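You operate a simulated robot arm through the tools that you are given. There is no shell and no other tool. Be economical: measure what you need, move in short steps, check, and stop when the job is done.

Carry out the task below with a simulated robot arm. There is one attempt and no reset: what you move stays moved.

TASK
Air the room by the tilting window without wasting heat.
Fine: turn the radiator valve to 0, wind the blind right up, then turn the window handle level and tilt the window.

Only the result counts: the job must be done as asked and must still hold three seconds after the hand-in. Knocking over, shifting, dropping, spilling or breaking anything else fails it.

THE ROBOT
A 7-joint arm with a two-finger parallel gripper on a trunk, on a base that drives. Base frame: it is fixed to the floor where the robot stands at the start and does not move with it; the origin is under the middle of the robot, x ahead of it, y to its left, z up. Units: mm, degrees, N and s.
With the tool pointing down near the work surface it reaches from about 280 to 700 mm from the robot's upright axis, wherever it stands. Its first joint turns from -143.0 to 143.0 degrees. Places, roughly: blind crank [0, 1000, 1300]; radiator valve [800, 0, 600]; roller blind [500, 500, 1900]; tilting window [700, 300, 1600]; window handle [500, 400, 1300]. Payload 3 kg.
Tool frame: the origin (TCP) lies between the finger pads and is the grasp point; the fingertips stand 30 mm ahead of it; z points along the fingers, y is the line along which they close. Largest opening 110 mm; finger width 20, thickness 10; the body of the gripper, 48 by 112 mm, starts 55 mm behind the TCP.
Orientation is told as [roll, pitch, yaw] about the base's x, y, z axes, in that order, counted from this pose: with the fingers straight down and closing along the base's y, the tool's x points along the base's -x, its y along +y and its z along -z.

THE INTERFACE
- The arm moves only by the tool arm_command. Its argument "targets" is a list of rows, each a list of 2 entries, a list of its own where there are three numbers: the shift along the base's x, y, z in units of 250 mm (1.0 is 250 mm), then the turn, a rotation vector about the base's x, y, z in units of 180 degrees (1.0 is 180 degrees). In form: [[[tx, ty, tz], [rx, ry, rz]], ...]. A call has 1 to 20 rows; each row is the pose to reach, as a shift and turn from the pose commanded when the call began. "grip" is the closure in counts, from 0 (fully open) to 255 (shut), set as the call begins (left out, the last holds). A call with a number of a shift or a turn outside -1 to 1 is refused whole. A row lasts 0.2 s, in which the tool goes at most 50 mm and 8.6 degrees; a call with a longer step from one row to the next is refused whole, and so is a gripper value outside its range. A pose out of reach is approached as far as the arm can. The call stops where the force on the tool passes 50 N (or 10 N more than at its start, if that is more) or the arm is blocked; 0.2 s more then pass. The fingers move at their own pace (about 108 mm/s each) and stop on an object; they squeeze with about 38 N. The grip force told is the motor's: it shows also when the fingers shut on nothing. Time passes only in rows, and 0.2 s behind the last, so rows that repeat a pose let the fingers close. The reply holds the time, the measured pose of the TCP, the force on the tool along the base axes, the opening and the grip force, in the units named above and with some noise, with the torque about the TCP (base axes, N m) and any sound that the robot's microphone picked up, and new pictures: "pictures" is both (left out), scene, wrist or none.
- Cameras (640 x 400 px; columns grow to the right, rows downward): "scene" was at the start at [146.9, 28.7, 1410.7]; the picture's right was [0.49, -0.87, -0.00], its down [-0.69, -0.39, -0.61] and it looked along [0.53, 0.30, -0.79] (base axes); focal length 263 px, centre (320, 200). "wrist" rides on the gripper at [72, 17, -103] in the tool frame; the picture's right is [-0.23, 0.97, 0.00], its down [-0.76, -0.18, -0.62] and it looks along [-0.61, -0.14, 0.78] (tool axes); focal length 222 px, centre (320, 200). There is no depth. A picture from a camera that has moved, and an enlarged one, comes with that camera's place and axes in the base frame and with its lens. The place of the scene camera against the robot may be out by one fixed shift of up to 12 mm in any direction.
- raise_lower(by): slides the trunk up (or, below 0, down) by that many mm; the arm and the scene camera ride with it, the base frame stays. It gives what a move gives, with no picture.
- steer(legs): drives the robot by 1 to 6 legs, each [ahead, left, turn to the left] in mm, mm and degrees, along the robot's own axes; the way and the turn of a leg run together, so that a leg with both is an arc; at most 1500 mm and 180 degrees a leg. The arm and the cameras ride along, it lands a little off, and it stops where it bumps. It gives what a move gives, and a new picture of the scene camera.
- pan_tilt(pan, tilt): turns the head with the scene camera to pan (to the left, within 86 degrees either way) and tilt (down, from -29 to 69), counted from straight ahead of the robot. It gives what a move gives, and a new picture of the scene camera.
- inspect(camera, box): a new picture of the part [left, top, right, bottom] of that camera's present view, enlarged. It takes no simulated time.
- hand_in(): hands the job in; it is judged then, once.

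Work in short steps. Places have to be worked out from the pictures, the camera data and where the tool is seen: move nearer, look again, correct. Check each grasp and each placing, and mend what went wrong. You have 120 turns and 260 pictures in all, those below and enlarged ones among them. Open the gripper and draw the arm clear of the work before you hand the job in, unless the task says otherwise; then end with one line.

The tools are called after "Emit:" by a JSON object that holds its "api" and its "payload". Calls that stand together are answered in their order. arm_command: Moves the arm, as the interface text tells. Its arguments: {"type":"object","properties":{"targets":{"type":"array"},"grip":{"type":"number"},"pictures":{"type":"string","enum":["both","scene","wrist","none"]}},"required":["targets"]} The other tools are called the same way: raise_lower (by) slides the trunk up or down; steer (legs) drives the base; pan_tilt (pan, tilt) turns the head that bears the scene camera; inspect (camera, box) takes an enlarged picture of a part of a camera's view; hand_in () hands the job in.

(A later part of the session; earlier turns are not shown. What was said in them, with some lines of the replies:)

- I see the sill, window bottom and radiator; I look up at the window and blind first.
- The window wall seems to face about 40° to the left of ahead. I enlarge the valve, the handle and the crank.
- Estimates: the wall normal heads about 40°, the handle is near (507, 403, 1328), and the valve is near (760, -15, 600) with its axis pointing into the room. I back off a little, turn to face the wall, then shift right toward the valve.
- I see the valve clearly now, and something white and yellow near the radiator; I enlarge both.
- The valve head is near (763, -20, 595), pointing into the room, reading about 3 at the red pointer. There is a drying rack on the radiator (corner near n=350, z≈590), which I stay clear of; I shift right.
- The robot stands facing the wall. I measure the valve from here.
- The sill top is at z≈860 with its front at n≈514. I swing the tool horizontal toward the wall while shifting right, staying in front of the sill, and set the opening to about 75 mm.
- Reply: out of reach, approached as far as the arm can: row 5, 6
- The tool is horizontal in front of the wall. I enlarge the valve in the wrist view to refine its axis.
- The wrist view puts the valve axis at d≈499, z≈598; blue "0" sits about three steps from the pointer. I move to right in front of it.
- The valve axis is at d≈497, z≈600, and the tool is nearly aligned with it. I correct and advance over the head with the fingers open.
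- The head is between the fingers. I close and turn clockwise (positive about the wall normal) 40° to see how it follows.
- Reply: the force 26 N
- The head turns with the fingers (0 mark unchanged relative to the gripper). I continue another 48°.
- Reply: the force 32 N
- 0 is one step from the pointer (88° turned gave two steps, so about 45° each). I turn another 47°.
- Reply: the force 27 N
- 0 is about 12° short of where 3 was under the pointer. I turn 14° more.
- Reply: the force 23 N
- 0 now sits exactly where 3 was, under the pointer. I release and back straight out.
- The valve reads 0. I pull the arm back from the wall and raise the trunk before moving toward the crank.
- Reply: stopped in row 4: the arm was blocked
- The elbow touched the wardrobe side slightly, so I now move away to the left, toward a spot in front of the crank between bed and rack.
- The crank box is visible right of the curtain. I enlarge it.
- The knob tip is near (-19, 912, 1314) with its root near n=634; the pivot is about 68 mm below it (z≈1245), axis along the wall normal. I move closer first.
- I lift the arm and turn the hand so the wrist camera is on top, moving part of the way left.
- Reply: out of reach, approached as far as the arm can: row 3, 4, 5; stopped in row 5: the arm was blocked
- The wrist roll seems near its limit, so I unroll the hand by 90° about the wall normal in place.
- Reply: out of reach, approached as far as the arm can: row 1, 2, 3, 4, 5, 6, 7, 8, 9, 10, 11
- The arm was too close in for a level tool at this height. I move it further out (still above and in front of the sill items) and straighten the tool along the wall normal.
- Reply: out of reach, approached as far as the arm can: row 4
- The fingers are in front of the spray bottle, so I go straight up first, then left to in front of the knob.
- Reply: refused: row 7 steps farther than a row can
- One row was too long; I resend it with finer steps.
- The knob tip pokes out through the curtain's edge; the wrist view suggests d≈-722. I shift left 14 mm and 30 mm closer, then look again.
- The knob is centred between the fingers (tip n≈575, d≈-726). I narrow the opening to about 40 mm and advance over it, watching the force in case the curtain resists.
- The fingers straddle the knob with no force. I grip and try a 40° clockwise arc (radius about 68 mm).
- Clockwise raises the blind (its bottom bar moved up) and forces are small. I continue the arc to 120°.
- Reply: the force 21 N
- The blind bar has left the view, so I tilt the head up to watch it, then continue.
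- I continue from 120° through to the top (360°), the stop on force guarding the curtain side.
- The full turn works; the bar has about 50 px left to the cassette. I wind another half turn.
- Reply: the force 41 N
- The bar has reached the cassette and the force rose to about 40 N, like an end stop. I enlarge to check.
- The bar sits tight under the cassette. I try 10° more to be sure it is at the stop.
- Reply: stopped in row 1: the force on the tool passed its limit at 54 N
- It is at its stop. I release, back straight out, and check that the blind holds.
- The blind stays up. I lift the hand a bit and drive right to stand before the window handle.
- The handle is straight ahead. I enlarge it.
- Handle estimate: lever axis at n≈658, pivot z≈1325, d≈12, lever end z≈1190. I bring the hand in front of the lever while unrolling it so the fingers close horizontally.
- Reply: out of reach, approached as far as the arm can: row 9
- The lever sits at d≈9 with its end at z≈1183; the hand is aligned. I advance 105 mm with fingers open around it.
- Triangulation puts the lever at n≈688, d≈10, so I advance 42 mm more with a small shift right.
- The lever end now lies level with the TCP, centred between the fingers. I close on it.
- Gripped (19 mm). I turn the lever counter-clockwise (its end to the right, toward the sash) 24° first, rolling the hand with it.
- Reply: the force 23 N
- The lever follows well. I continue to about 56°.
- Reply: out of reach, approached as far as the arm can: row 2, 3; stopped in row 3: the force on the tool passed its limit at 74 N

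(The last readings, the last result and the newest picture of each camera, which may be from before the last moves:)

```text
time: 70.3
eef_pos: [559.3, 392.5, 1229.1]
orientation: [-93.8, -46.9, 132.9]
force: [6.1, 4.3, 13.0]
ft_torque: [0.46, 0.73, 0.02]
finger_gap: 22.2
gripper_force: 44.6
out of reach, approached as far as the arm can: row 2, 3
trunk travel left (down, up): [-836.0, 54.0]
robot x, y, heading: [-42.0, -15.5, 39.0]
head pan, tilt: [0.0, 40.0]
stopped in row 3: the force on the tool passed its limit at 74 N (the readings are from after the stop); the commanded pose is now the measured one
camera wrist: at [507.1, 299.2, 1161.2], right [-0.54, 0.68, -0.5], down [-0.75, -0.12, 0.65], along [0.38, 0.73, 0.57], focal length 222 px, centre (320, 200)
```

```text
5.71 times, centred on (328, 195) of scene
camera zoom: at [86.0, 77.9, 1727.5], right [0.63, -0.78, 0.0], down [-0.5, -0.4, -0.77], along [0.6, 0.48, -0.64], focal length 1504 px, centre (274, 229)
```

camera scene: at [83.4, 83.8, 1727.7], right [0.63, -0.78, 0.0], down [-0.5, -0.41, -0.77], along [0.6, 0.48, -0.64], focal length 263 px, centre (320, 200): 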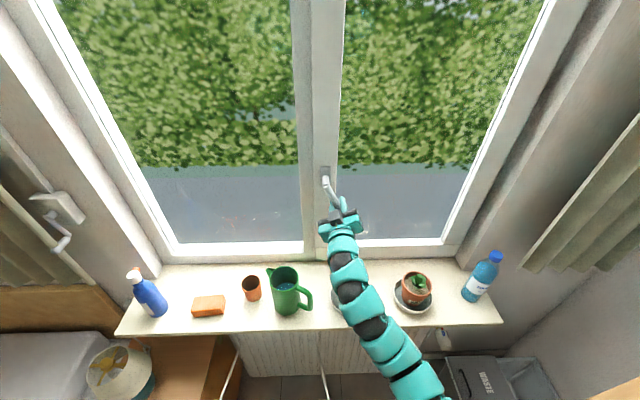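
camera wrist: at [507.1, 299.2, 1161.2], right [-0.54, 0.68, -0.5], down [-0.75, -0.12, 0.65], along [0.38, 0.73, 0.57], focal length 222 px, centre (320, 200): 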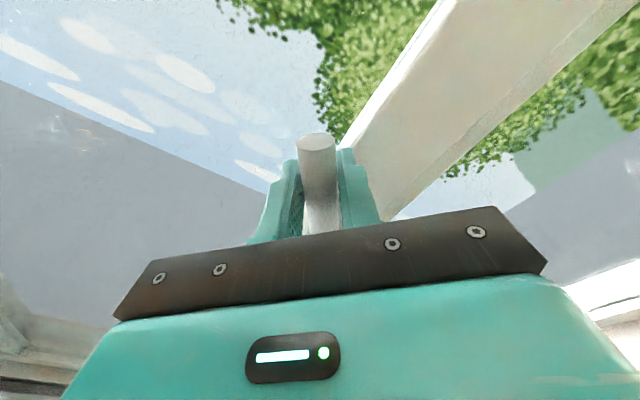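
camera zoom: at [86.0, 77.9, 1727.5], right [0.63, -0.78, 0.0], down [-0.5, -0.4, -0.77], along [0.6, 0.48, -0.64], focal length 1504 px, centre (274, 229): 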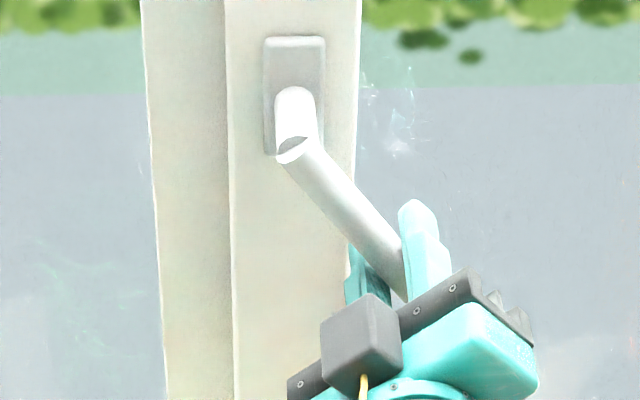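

The hand's roll hits its limit at about -43°. I release the lever (now about 45°), back off, and roll the hand the other way round to regrasp.

Emit:
{"api": "arm_command", "payload": {"targets": [[[0, 0, 0], [0, 0, 0]], [[0, 0, 0], [0, 0, 0]], [[-0.1, -0.085, 0], [0, 0, 0]], [[-0.2, -0.17, 0], [0, 0, 0]], [[-0.32, -0.272, 0], [0, 0, 0]], [[-0.38, -0.32, 0.02], [0.034, 0.0286, 0]], [[-0.38, -0.32, 0.04], [0.068, 0.0572, 0]], [[-0.38, -0.32, 0.06], [0.102, 0.0857, 0]], [[-0.38, -0.32, 0.08], [0.136, 0.1143, 0]], [[-0.38, -0.32, 0.08], [0.17, 0.143, 0]], [[-0.38, -0.32, 0.08], [0.204, 0.1715, 0]], [[-0.38, -0.32, 0.08], [0.238, 0.2, 0]], [[-0.38, -0.32, 0.08], [0.272, 0.2286, 0]], [[-0.38, -0.32, 0.08], [0.306, 0.257, 0]], [[-0.38, -0.32, 0.08], [0.34, 0.2857, 0]], [[-0.38, -0.32, 0.08], [0.374, 0.314, 0]]], "grip": 115}}

```text
time: 73.7
eef_pos: [523.4, 282.3, 1212.9]
orientation: [90.1, -44.9, -52.4]
force: [0.1, -0.6, -0.7]
ft_torque: [0.01, -0.05, 0.07]
finger_gap: 60.5
gripper_force: 0.1
out of reach, approached as far as the arm can: row 6, 7, 8, 9, 10, 11, 12, 13, 14, 15, 16
trunk travel left (down, up): [-836.0, 54.0]
robot x, y, heading: [-44.6, -14.5, 38.8]
head pan, tilt: [0.0, 40.0]
camera scene: at [90.5, 76.8, 1727.5], right [0.63, -0.78, 0.0], down [-0.5, -0.4, -0.76], along [0.59, 0.48, -0.64], focal length 263 px, centre (320, 200)
camera wrist: at [403.3, 268.4, 1174.7], right [-0.32, 0.42, 0.85], down [-0.09, -0.91, 0.41], along [0.94, 0.06, 0.33], focal length 222 px, centre (320, 200)
```

scene: 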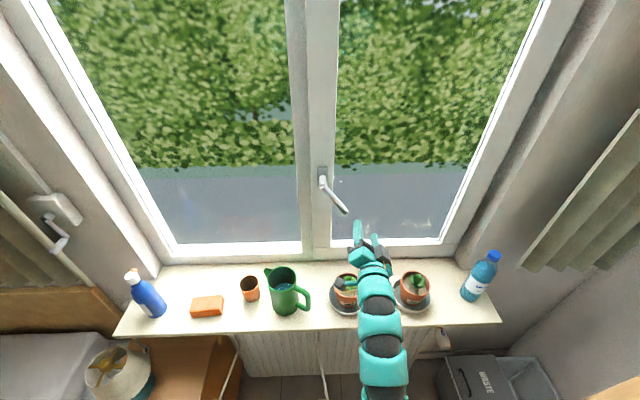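
wrist: 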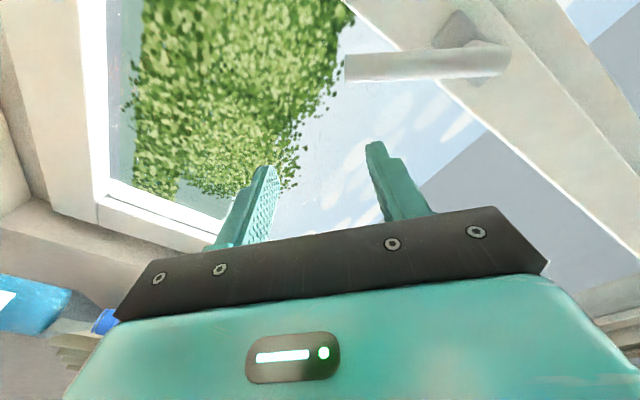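

The lever stays at 45°. The arm reaches better to its left (as at the crank), so I shift the base right by 220 mm.

Emit:
{"api": "steer", "payload": {"legs": [[0, -220, 1.2]]}}

```text
time: 75.3
eef_pos: [654.0, 124.2, 1213.9]
orientation: [90.2, -45.2, -51.5]
force: [-0.3, -0.7, -0.3]
ft_torque: [0.06, -0.02, 0.03]
finger_gap: 60.3
gripper_force: 0.1
trunk travel left (down, up): [-836.0, 54.0]
robot x, y, heading: [90.1, -184.7, 40.2]
head pan, tilt: [0.0, 40.0]
camera scene: at [222.5, -88.2, 1727.8], right [0.64, -0.77, 0.0], down [-0.49, -0.41, -0.77], along [0.59, 0.49, -0.64], focal length 263 px, centre (320, 200)
```

scene: 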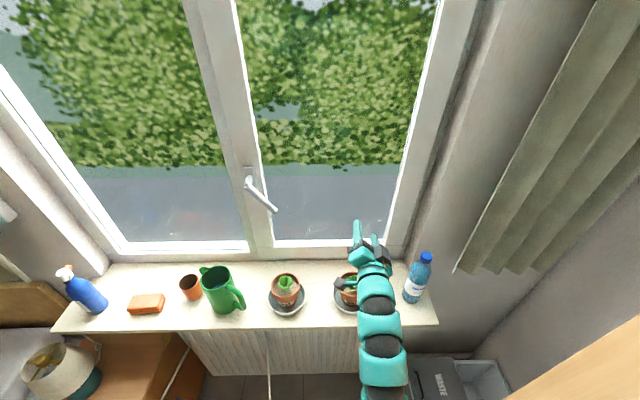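

Now I move the hand left to in front of the lever while rolling it to about +133°.

Emit:
{"api": "arm_command", "payload": {"targets": [[[-0.059, 0.07, 0.012], [0.034, 0.0286, 0]], [[-0.117, 0.14, 0.023], [0.068, 0.0572, 0]], [[-0.176, 0.21, 0.035], [0.102, 0.0857, 0]], [[-0.235, 0.28, 0.047], [0.136, 0.1143, 0]], [[-0.294, 0.35, 0.058], [0.17, 0.143, 0]], [[-0.352, 0.42, 0.07], [0.204, 0.1715, 0]], [[-0.411, 0.49, 0.081], [0.238, 0.2, 0]], [[-0.47, 0.56, 0.093], [0.272, 0.2286, 0]], [[-0.529, 0.63, 0.105], [0.306, 0.257, 0]], [[-0.587, 0.7, 0.116], [0.34, 0.2857, 0]], [[-0.646, 0.77, 0.128], [0.374, 0.314, 0]]]}}

```text
time: 77.7
eef_pos: [490.9, 318.7, 1245.9]
orientation: [88.1, 42.7, -51.6]
force: [0.1, -0.5, -1.2]
ft_torque: [0.0, 0.02, 0.01]
finger_gap: 60.3
gripper_force: 0.0
trunk travel left (down, up): [-836.0, 54.0]
robot x, y, heading: [91.0, -187.2, 40.0]
head pan, tilt: [0.0, 40.0]
camera scene: at [221.2, -86.2, 1727.7], right [0.64, -0.77, 0.0], down [-0.49, -0.41, -0.77], along [0.59, 0.49, -0.64], focal length 263 px, centre (320, 200)
camera wrist: at [387.0, 285.2, 1311.6], right [0.54, -0.63, 0.56], down [-0.21, -0.75, -0.63], along [0.81, 0.22, -0.53], focal length 222 px, centre (320, 200)
```

scene: 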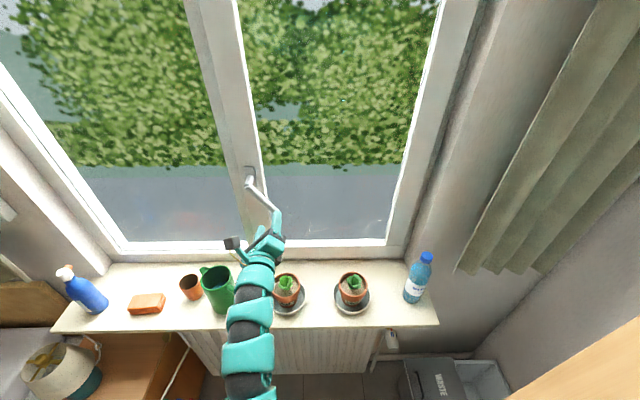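
wrist: 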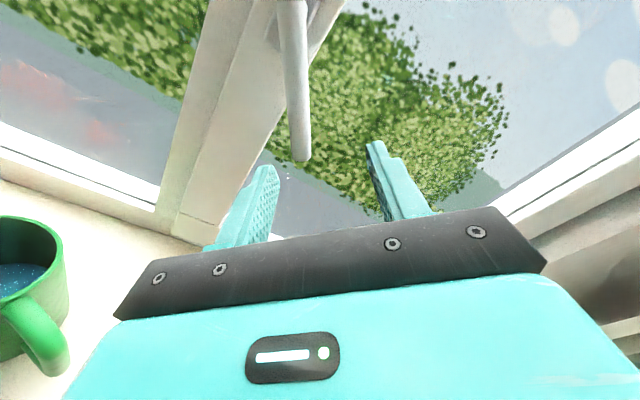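

The lever is at about 34° from down, pivot near (d 9, z 1307). I align with it at about 85 mm from the pivot and advance around it.

Emit:
{"api": "arm_command", "payload": {"targets": [[[-0.0384, 0.046, -0.038], [0, 0, 0]], [[0.06, 0.13, -0.038], [0, 0, 0]], [[0.17, 0.222, -0.038], [0, 0, 0]], [[0.277, 0.311, -0.038], [0, 0, 0]], [[0.277, 0.311, -0.038], [0, 0, 0]]]}}

Emit:
{"api": "inspect", "payload": {"camera": "scene", "box": [208, 160, 320, 230]}}

```text
time: 78.9
eef_pos: [556.8, 395.8, 1240.1]
orientation: [88.2, 42.7, -51.5]
force: [0.3, 0.1, 1.1]
ft_torque: [0.01, 0.0, -0.01]
finger_gap: 60.3
gripper_force: 0.0
trunk travel left (down, up): [-836.0, 54.0]
robot x, y, heading: [94.0, -185.0, 39.7]
head pan, tilt: [0.0, 40.0]
camera scene: at [220.2, -87.4, 1727.9], right [0.64, -0.77, 0.0], down [-0.49, -0.41, -0.77], along [0.59, 0.49, -0.64], focal length 263 px, centre (320, 200)
camera wrist: at [452.7, 361.9, 1306.0], right [0.54, -0.63, 0.56], down [-0.21, -0.75, -0.63], along [0.82, 0.22, -0.53], focal length 222 px, centre (320, 200)
```

scene: 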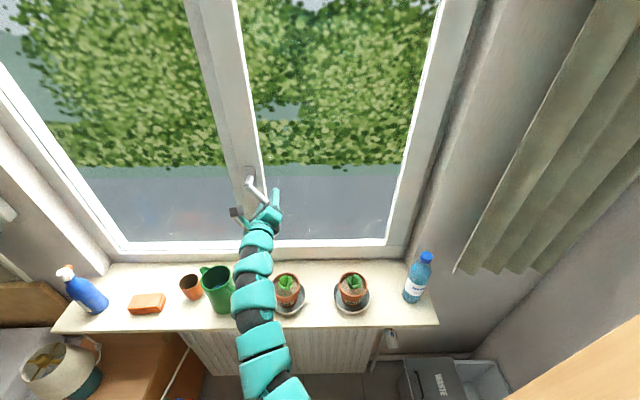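
wrist: 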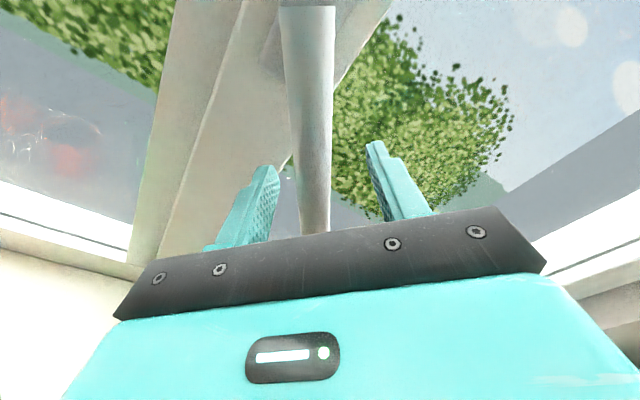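

```text
5.71 times, centred on (264, 195) of scene
camera zoom: at [220.2, -87.4, 1727.9], right [0.64, -0.77, 0.0], down [-0.49, -0.41, -0.77], along [0.59, 0.49, -0.64], focal length 1504 px, centre (640, 229)
```

zoom: 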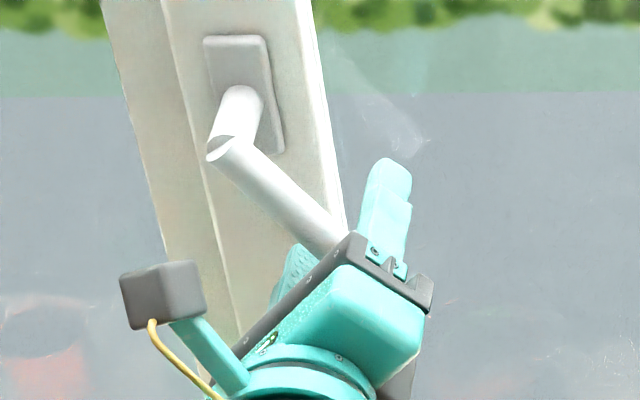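

The lever is between the fingers. I close and swing it up about half of the rest, unrolling the hand with it.

Emit:
{"api": "arm_command", "payload": {"targets": [[[0, 0, 0], [0, 0, 0]], [[0, 0, 0], [0, 0, 0]], [[0.0228, -0.0271, 0.028], [-0.0261, -0.0219, 0]], [[0.0427, -0.0509, 0.0608], [-0.0522, -0.0438, 0]], [[0.0597, -0.0711, 0.0976], [-0.0783, -0.0657, 0]], [[0.0733, -0.0873, 0.1376], [-0.1044, -0.0876, 0]], [[0.0733, -0.0873, 0.1376], [-0.1044, -0.0876, 0]]], "grip": 255}}

Emit:
{"api": "inspect", "payload": {"camera": "scene", "box": [208, 160, 320, 230]}}

```text
time: 80.5
eef_pos: [576.1, 375.4, 1273.7]
orientation: [88.8, 18.0, -51.0]
force: [-5.7, 17.4, 15.3]
ft_torque: [0.69, 0.39, 0.5]
finger_gap: 19.7
gripper_force: 45.0
trunk travel left (down, up): [-836.0, 54.0]
robot x, y, heading: [95.9, -183.5, 39.8]
head pan, tilt: [0.0, 40.0]
camera scene: at [218.7, -84.6, 1728.0], right [0.64, -0.77, 0.0], down [-0.49, -0.41, -0.77], along [0.59, 0.49, -0.64], focal length 263 px, centre (320, 200)
camera wrist: at [456.6, 359.5, 1315.6], right [0.34, -0.39, 0.86], down [-0.06, -0.92, -0.39], along [0.94, 0.08, -0.34], focal length 222 px, centre (320, 200)
```

scene: 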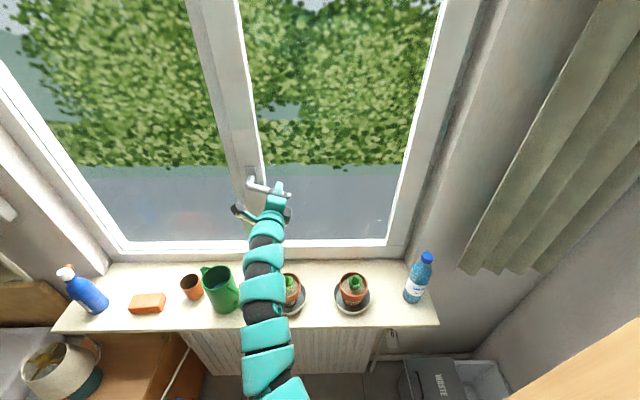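
wrist: 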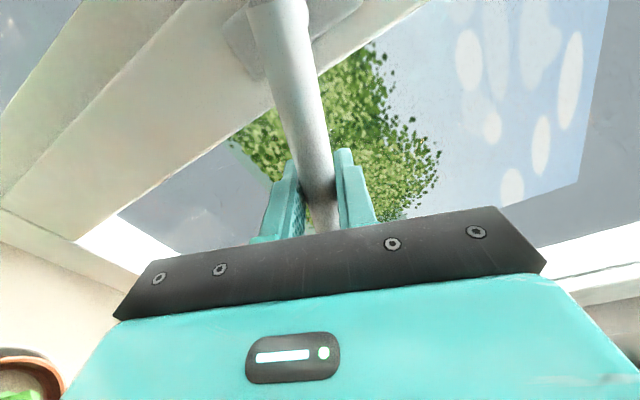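

```text
5.71 times, centred on (264, 195) of scene
camera zoom: at [218.7, -84.6, 1728.0], right [0.64, -0.77, 0.0], down [-0.49, -0.41, -0.77], along [0.59, 0.49, -0.64], focal length 1504 px, centre (640, 229)
```

zoom: 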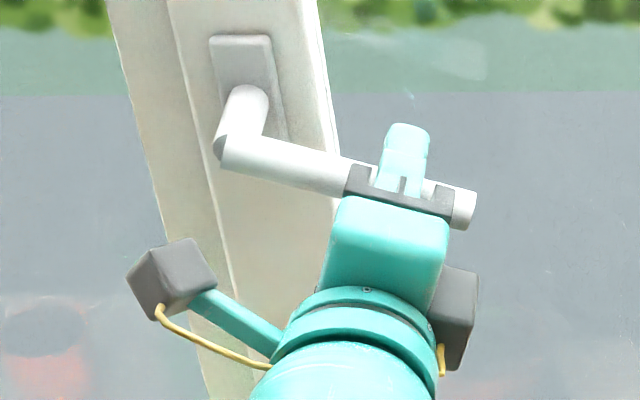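

The lever is at about 66-70°. I complete the swing to level.

Emit:
{"api": "arm_command", "payload": {"targets": [[[0.0098, -0.0117, 0.0424], [-0.0261, -0.0219, 0]], [[0.0154, -0.0184, 0.0868], [-0.0522, -0.0438, 0]], [[0.0172, -0.0206, 0.132], [-0.0766, -0.0643, 0]], [[0.0172, -0.0206, 0.132], [-0.0766, -0.0643, 0]]]}}

Emit:
{"api": "inspect", "payload": {"camera": "scene", "box": [208, 160, 320, 230]}}

```text
time: 81.5
eef_pos: [579.5, 372.4, 1300.6]
orientation: [88.8, -0.2, -51.1]
force: [-26.6, 8.2, -27.9]
ft_torque: [-0.22, -0.02, 0.58]
finger_gap: 19.6
gripper_force: 45.1
trunk travel left (down, up): [-836.0, 54.0]
robot x, y, heading: [91.5, -180.9, 40.0]
head pan, tilt: [0.0, 40.0]
camera scene: at [217.9, -82.5, 1727.2], right [0.64, -0.77, 0.0], down [-0.49, -0.41, -0.77], along [0.59, 0.49, -0.64], focal length 263 px, centre (320, 200)
camera wrist: at [454.6, 363.8, 1320.9], right [0.16, -0.16, 0.97], down [-0.01, -0.99, -0.16], along [0.99, 0.02, -0.16], focal length 222 px, centre (320, 200)
```

scene: 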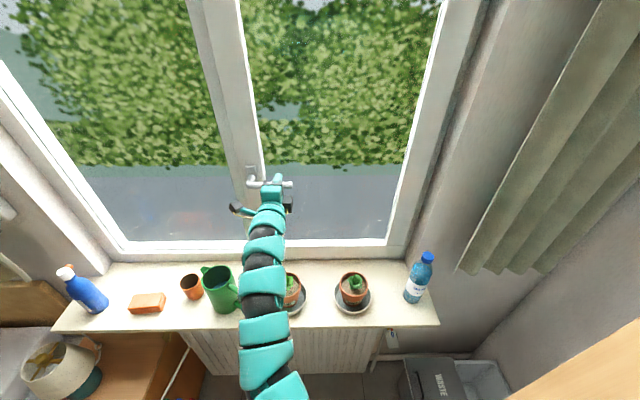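
wrist: 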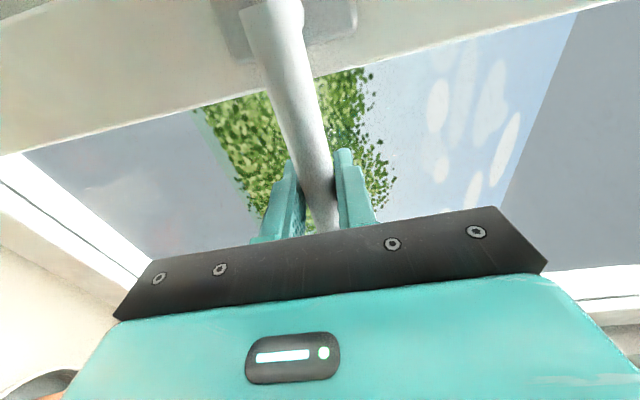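

```text
5.71 times, centred on (264, 195) of scene
camera zoom: at [217.9, -82.5, 1727.2], right [0.64, -0.77, 0.0], down [-0.49, -0.41, -0.77], along [0.59, 0.49, -0.64], focal length 1504 px, centre (640, 229)
```

zoom: 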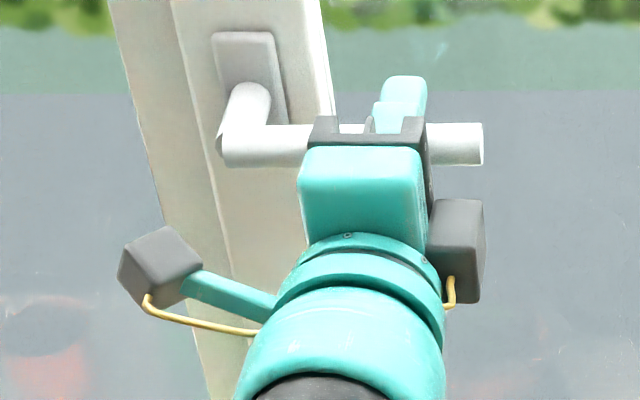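

The lever is level. I keep hold and pull toward the room 40 mm to start tilting, watching force and sound.

Emit:
{"api": "arm_command", "payload": {"targets": [[[-0.031, -0.0257, -0.01], [0, 0, 0]], [[-0.0613, -0.0514, -0.016], [0, 0, 0]], [[-0.092, -0.077, -0.024], [0, 0, 0]], [[-0.1226, -0.1029, -0.032], [0, 0, 0]]]}}

```text
time: 82.5
eef_pos: [551.5, 347.8, 1293.0]
orientation: [88.8, -0.2, -51.2]
force: [-12.7, 15.3, -23.2]
ft_torque: [0.08, -0.27, -0.09]
finger_gap: 19.4
gripper_force: 45.1
trunk travel left (down, up): [-836.0, 54.0]
robot x, y, heading: [91.2, -186.0, 39.8]
head pan, tilt: [0.0, 40.0]
camera scene: at [219.7, -82.2, 1727.4], right [0.64, -0.77, 0.0], down [-0.49, -0.41, -0.77], along [0.59, 0.49, -0.64], focal length 263 px, centre (320, 200)
camera wrist: at [426.1, 338.4, 1313.6], right [0.16, -0.16, 0.97], down [-0.01, -0.99, -0.16], along [0.99, 0.01, -0.16], focal length 222 px, centre (320, 200)
```

scene: 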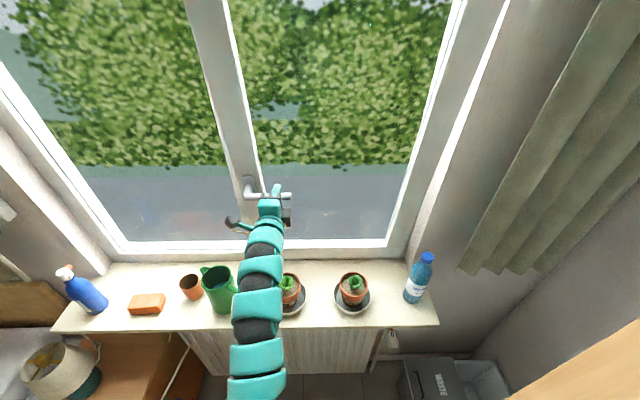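
wrist: 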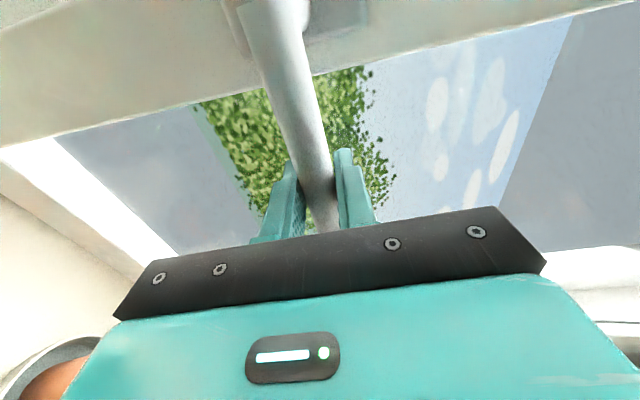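

The sash tilts inward. I pull 40 mm further, lowering a little more.

Emit:
{"api": "arm_command", "payload": {"targets": [[[-0.031, -0.0257, -0.014], [0, 0, 0]], [[-0.0613, -0.0514, -0.028], [0, 0, 0]], [[-0.092, -0.077, -0.042], [0, 0, 0]], [[-0.1226, -0.1029, -0.058], [0, 0, 0]]]}}

Emit:
{"api": "pan_tilt", "payload": {"pan": 5, "tilt": 5}}

```text
time: 83.1
eef_pos: [546.1, 340.0, 1289.3]
orientation: [89.2, 0.0, -51.1]
force: [16.2, 29.2, -5.4]
ft_torque: [-0.36, -0.27, 1.05]
finger_gap: 19.5
gripper_force: 44.9
trunk travel left (down, up): [-836.0, 54.0]
robot x, y, heading: [92.4, -181.7, 39.9]
head pan, tilt: [0.0, 40.0]
stopped in row 2: the force on the tool passed its limit at 64 N (the readings are from after the stop); the commanded pose is now the measured one
camera scene: at [226.0, -79.1, 1727.1], right [0.64, -0.77, 0.0], down [-0.5, -0.42, -0.76], along [0.59, 0.49, -0.65], focal length 263 px, centre (320, 200)
camera wrist: at [420.0, 331.0, 1311.0], right [0.15, -0.17, 0.97], down [-0.01, -0.99, -0.17], along [0.99, 0.02, -0.15], focal length 222 px, centre (320, 200)
```

scene: 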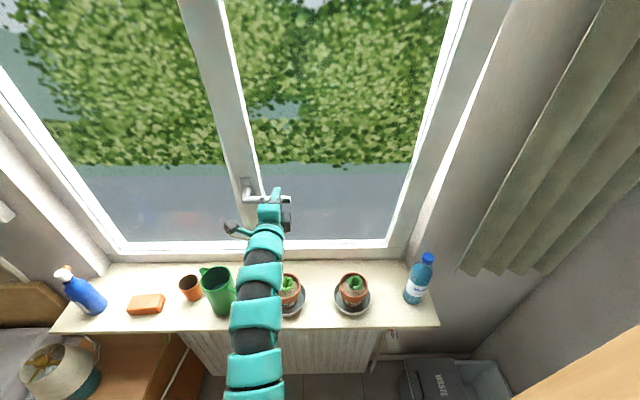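
wrist: 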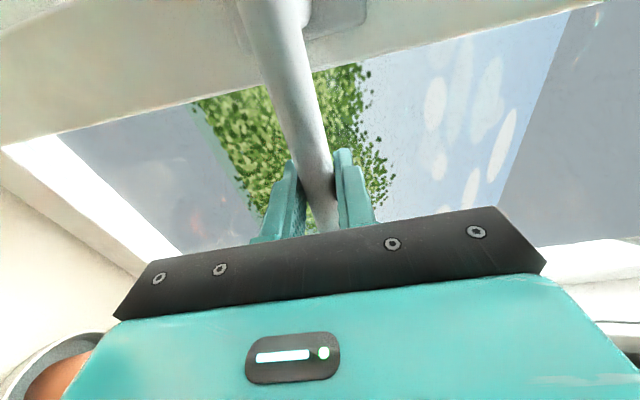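

```text
time: 84.1
eef_pos: [545.5, 341.1, 1291.3]
orientation: [89.2, 0.0, -51.3]
force: [16.3, 36.0, -2.6]
ft_torque: [-0.06, -0.01, 0.76]
finger_gap: 19.6
gripper_force: 44.7
trunk travel left (down, up): [-836.0, 54.0]
robot x, y, heading: [93.6, -183.0, 39.8]
head pan, tilt: [5.0, 5.0]
camera scene: at [225.5, -67.7, 1782.5], right [0.71, -0.71, 0.0], down [-0.06, -0.07, -1.0], along [0.71, 0.7, -0.09], focal length 263 px, centre (320, 200)
```

scene: 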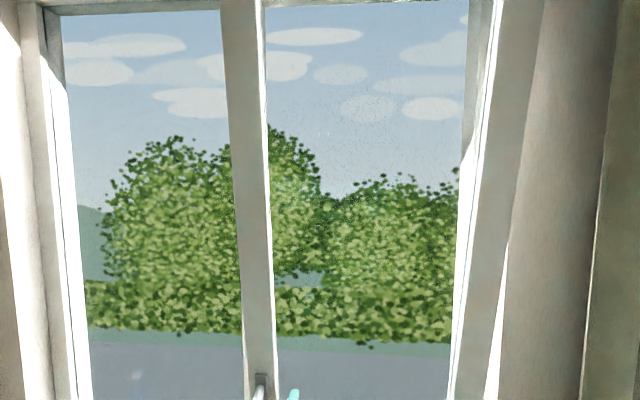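

The sash is tilted about 7° and resists along the normal with 36 N. I pull a bit more to see if it is at its stop.

Emit:
{"api": "arm_command", "payload": {"targets": [[[-0.015, -0.0126, -0.004], [0, 0, 0]], [[-0.031, -0.0257, -0.008], [0, 0, 0]], [[-0.046, -0.0385, -0.012], [0, 0, 0]]], "pictures": "scene"}}

```text
time: 84.9
eef_pos: [536.4, 325.5, 1289.0]
orientation: [89.5, 0.2, -51.3]
force: [29.2, 30.5, 17.9]
ft_torque: [0.72, 0.27, 0.3]
finger_gap: 19.9
gripper_force: 45.1
trunk travel left (down, up): [-836.0, 54.0]
robot x, y, heading: [96.6, -181.5, 39.9]
head pan, tilt: [5.0, 5.0]
camera scene: at [226.9, -71.6, 1783.0], right [0.7, -0.71, 0.0], down [-0.06, -0.06, -1.0], along [0.71, 0.7, -0.09], focal length 263 px, centre (320, 200)
```

scene: 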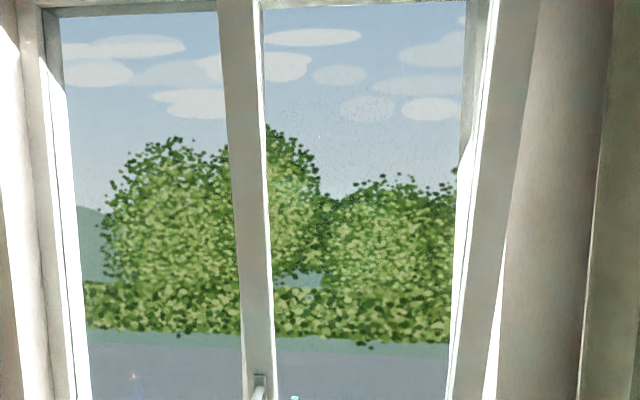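

The sash didn't move further (the fingers slid on the lever), so it is at its tilt stop. I release and back off straight.

Emit:
{"api": "arm_command", "payload": {"targets": [[[0, 0, 0], [0, 0, 0]], [[0, 0, 0], [0, 0, 0]], [[-0.1, -0.084, 0], [0, 0, 0]], [[-0.2, -0.168, 0], [0, 0, 0]], [[-0.3, -0.252, 0], [0, 0, 0]]], "grip": 115}}

Emit:
{"api": "pan_tilt", "payload": {"pan": 5, "tilt": 30}}

```text
time: 86.1
eef_pos: [458.4, 259.0, 1293.2]
orientation: [89.6, 0.3, -51.3]
force: [-0.4, -0.2, -0.5]
ft_torque: [-0.02, 0.0, 0.01]
finger_gap: 60.4
gripper_force: 0.0
trunk travel left (down, up): [-836.0, 54.0]
robot x, y, heading: [93.5, -184.8, 39.8]
head pan, tilt: [5.0, 5.0]
camera scene: at [220.1, -77.6, 1783.7], right [0.7, -0.71, 0.0], down [-0.06, -0.06, -1.0], along [0.71, 0.7, -0.09], focal length 263 px, centre (320, 200)
camera wrist: at [332.6, 250.0, 1311.8], right [0.15, -0.18, 0.97], down [-0.01, -0.98, -0.18], along [0.99, 0.01, -0.15], focal length 222 px, centre (320, 200)
```

scene: 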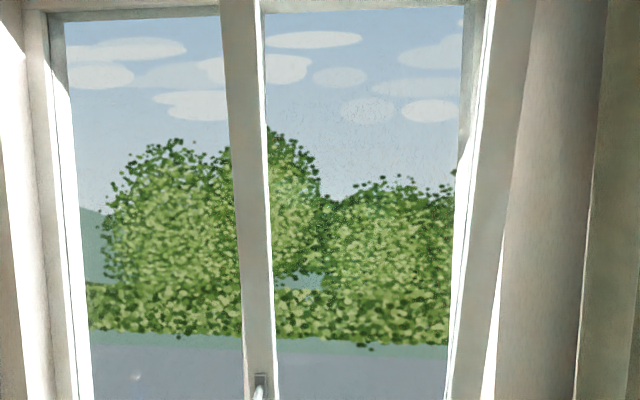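
wrist: 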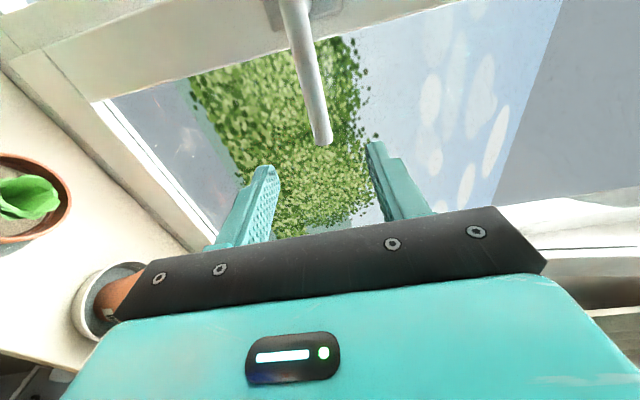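

```text
time: 87.0
eef_pos: [460.0, 259.5, 1291.6]
orientation: [89.5, 0.2, -51.3]
force: [-0.2, -0.6, 0.5]
ft_torque: [-0.02, 0.01, -0.02]
finger_gap: 60.6
gripper_force: 0.1
trunk travel left (down, up): [-836.0, 54.0]
robot x, y, heading: [89.4, -181.9, 39.9]
head pan, tilt: [5.0, 30.0]
camera scene: at [220.4, -77.5, 1743.2], right [0.71, -0.71, 0.0], down [-0.35, -0.35, -0.87], along [0.61, 0.61, -0.5], focal length 263 px, centre (320, 200)
```

scene: 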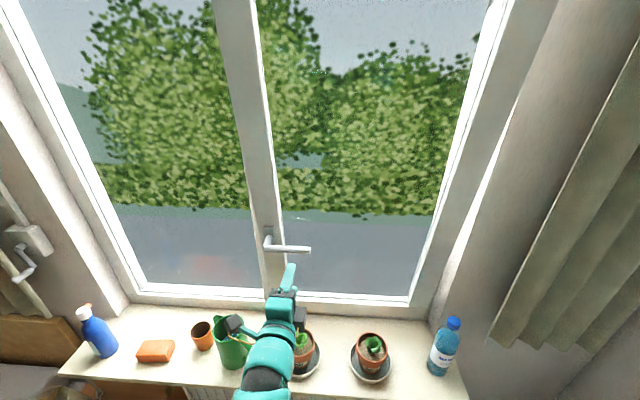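

The sash holds tilted and the lever is level. I drive back 100 mm so the arm is clear, then check the blind and valve once more.

Emit:
{"api": "steer", "payload": {"legs": [[-100, 0, 0]]}}

Emit:
{"api": "pan_tilt", "payload": {"pan": 0, "tilt": -20}}

Emit:
{"api": "pan_tilt", "payload": {"pan": -15, "tilt": 50}}

```text
time: 88.1
eef_pos: [380.8, 195.9, 1291.7]
orientation: [89.6, 0.1, -51.2]
force: [-0.4, -0.1, 0.3]
ft_torque: [-0.04, 0.02, -0.01]
finger_gap: 60.4
gripper_force: 0.1
trunk travel left (down, up): [-836.0, 54.0]
robot x, y, heading: [18.3, -252.5, 39.8]
head pan, tilt: [5.0, 30.0]
camera scene: at [142.3, -142.3, 1743.3], right [0.71, -0.71, 0.0], down [-0.35, -0.35, -0.87], along [0.61, 0.61, -0.5], focal length 263 px, centre (320, 200)
```

scene: 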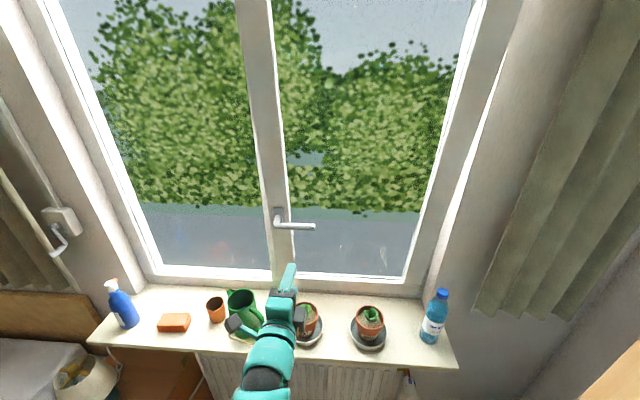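

```text
time: 89.3
eef_pos: [381.2, 197.3, 1292.3]
orientation: [89.6, 0.1, -51.3]
force: [-0.6, 1.0, 0.1]
ft_torque: [0.04, 0.01, 0.03]
finger_gap: 60.5
gripper_force: 0.1
trunk travel left (down, up): [-836.0, 54.0]
robot x, y, heading: [15.1, -253.9, 39.9]
head pan, tilt: [0.0, -20.0]
camera scene: at [138.1, -156.1, 1820.6], right [0.64, -0.77, 0.0], down [0.26, 0.22, -0.94], along [0.72, 0.6, 0.34], focal length 263 px, centre (320, 200)
```

scene: 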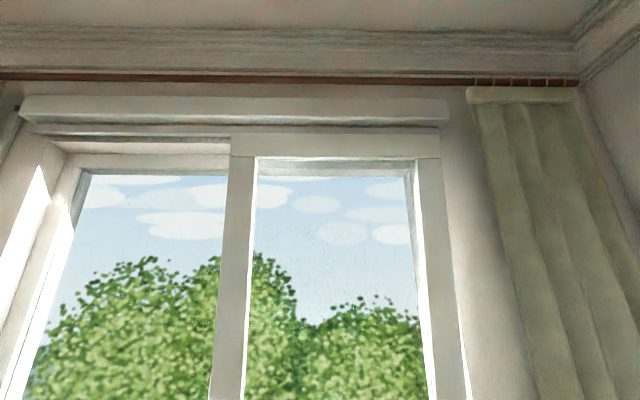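

```text
time: 90.7
eef_pos: [381.1, 196.2, 1291.5]
orientation: [89.6, 0.2, -51.2]
force: [0.0, -0.7, -0.6]
ft_torque: [0.02, -0.02, 0.02]
finger_gap: 60.5
gripper_force: 0.1
trunk travel left (down, up): [-836.0, 54.0]
robot x, y, heading: [17.3, -247.7, 40.2]
head pan, tilt: [-15.0, 50.0]
camera scene: at [149.5, -172.6, 1713.6], right [0.42, -0.91, 0.0], down [-0.69, -0.32, -0.64], along [0.58, 0.27, -0.77], focal length 263 px, centre (320, 200)
```

scene: 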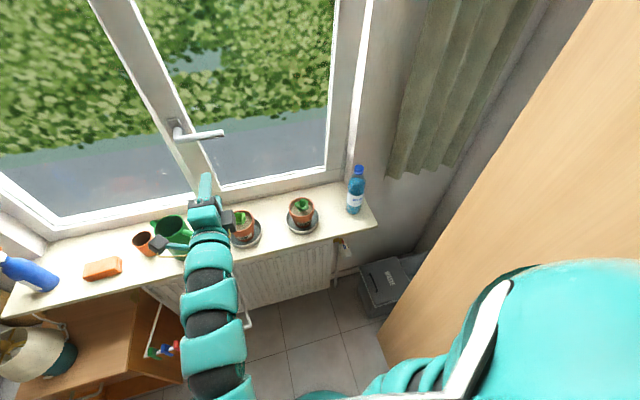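

The blind is up, the sash is tilted, and the sill items stand as before. One last look at the valve.

Emit:
{"api": "inspect", "payload": {"camera": "scene", "box": [312, 225, 376, 265]}}

```text
10.00 times, centred on (344, 245) of scene
camera zoom: at [149.5, -172.6, 1713.6], right [0.42, -0.91, 0.0], down [-0.69, -0.32, -0.64], along [0.58, 0.27, -0.77], focal length 2632 px, centre (80, -250)
```

zoom: 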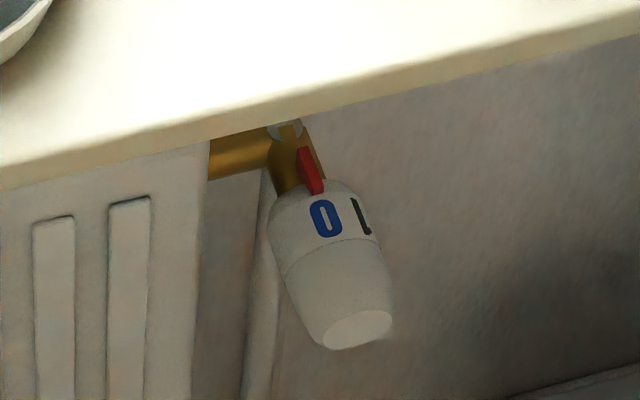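

The valve reads 0 at the pointer and everything else is done, with the arm clear. I hand the job in.

Emit:
{"api": "hand_in", "payload": {}}

```text
The job is handed in.
```

I turned the radiator valve to 0, wound the blind fully up, turned the window handle level and tilted the window to its stop. The job is handed in, with the gripper open and the arm clear. The elbow nudged the wardrobe side once while I was backing away from the valve; I saw nothing shift.
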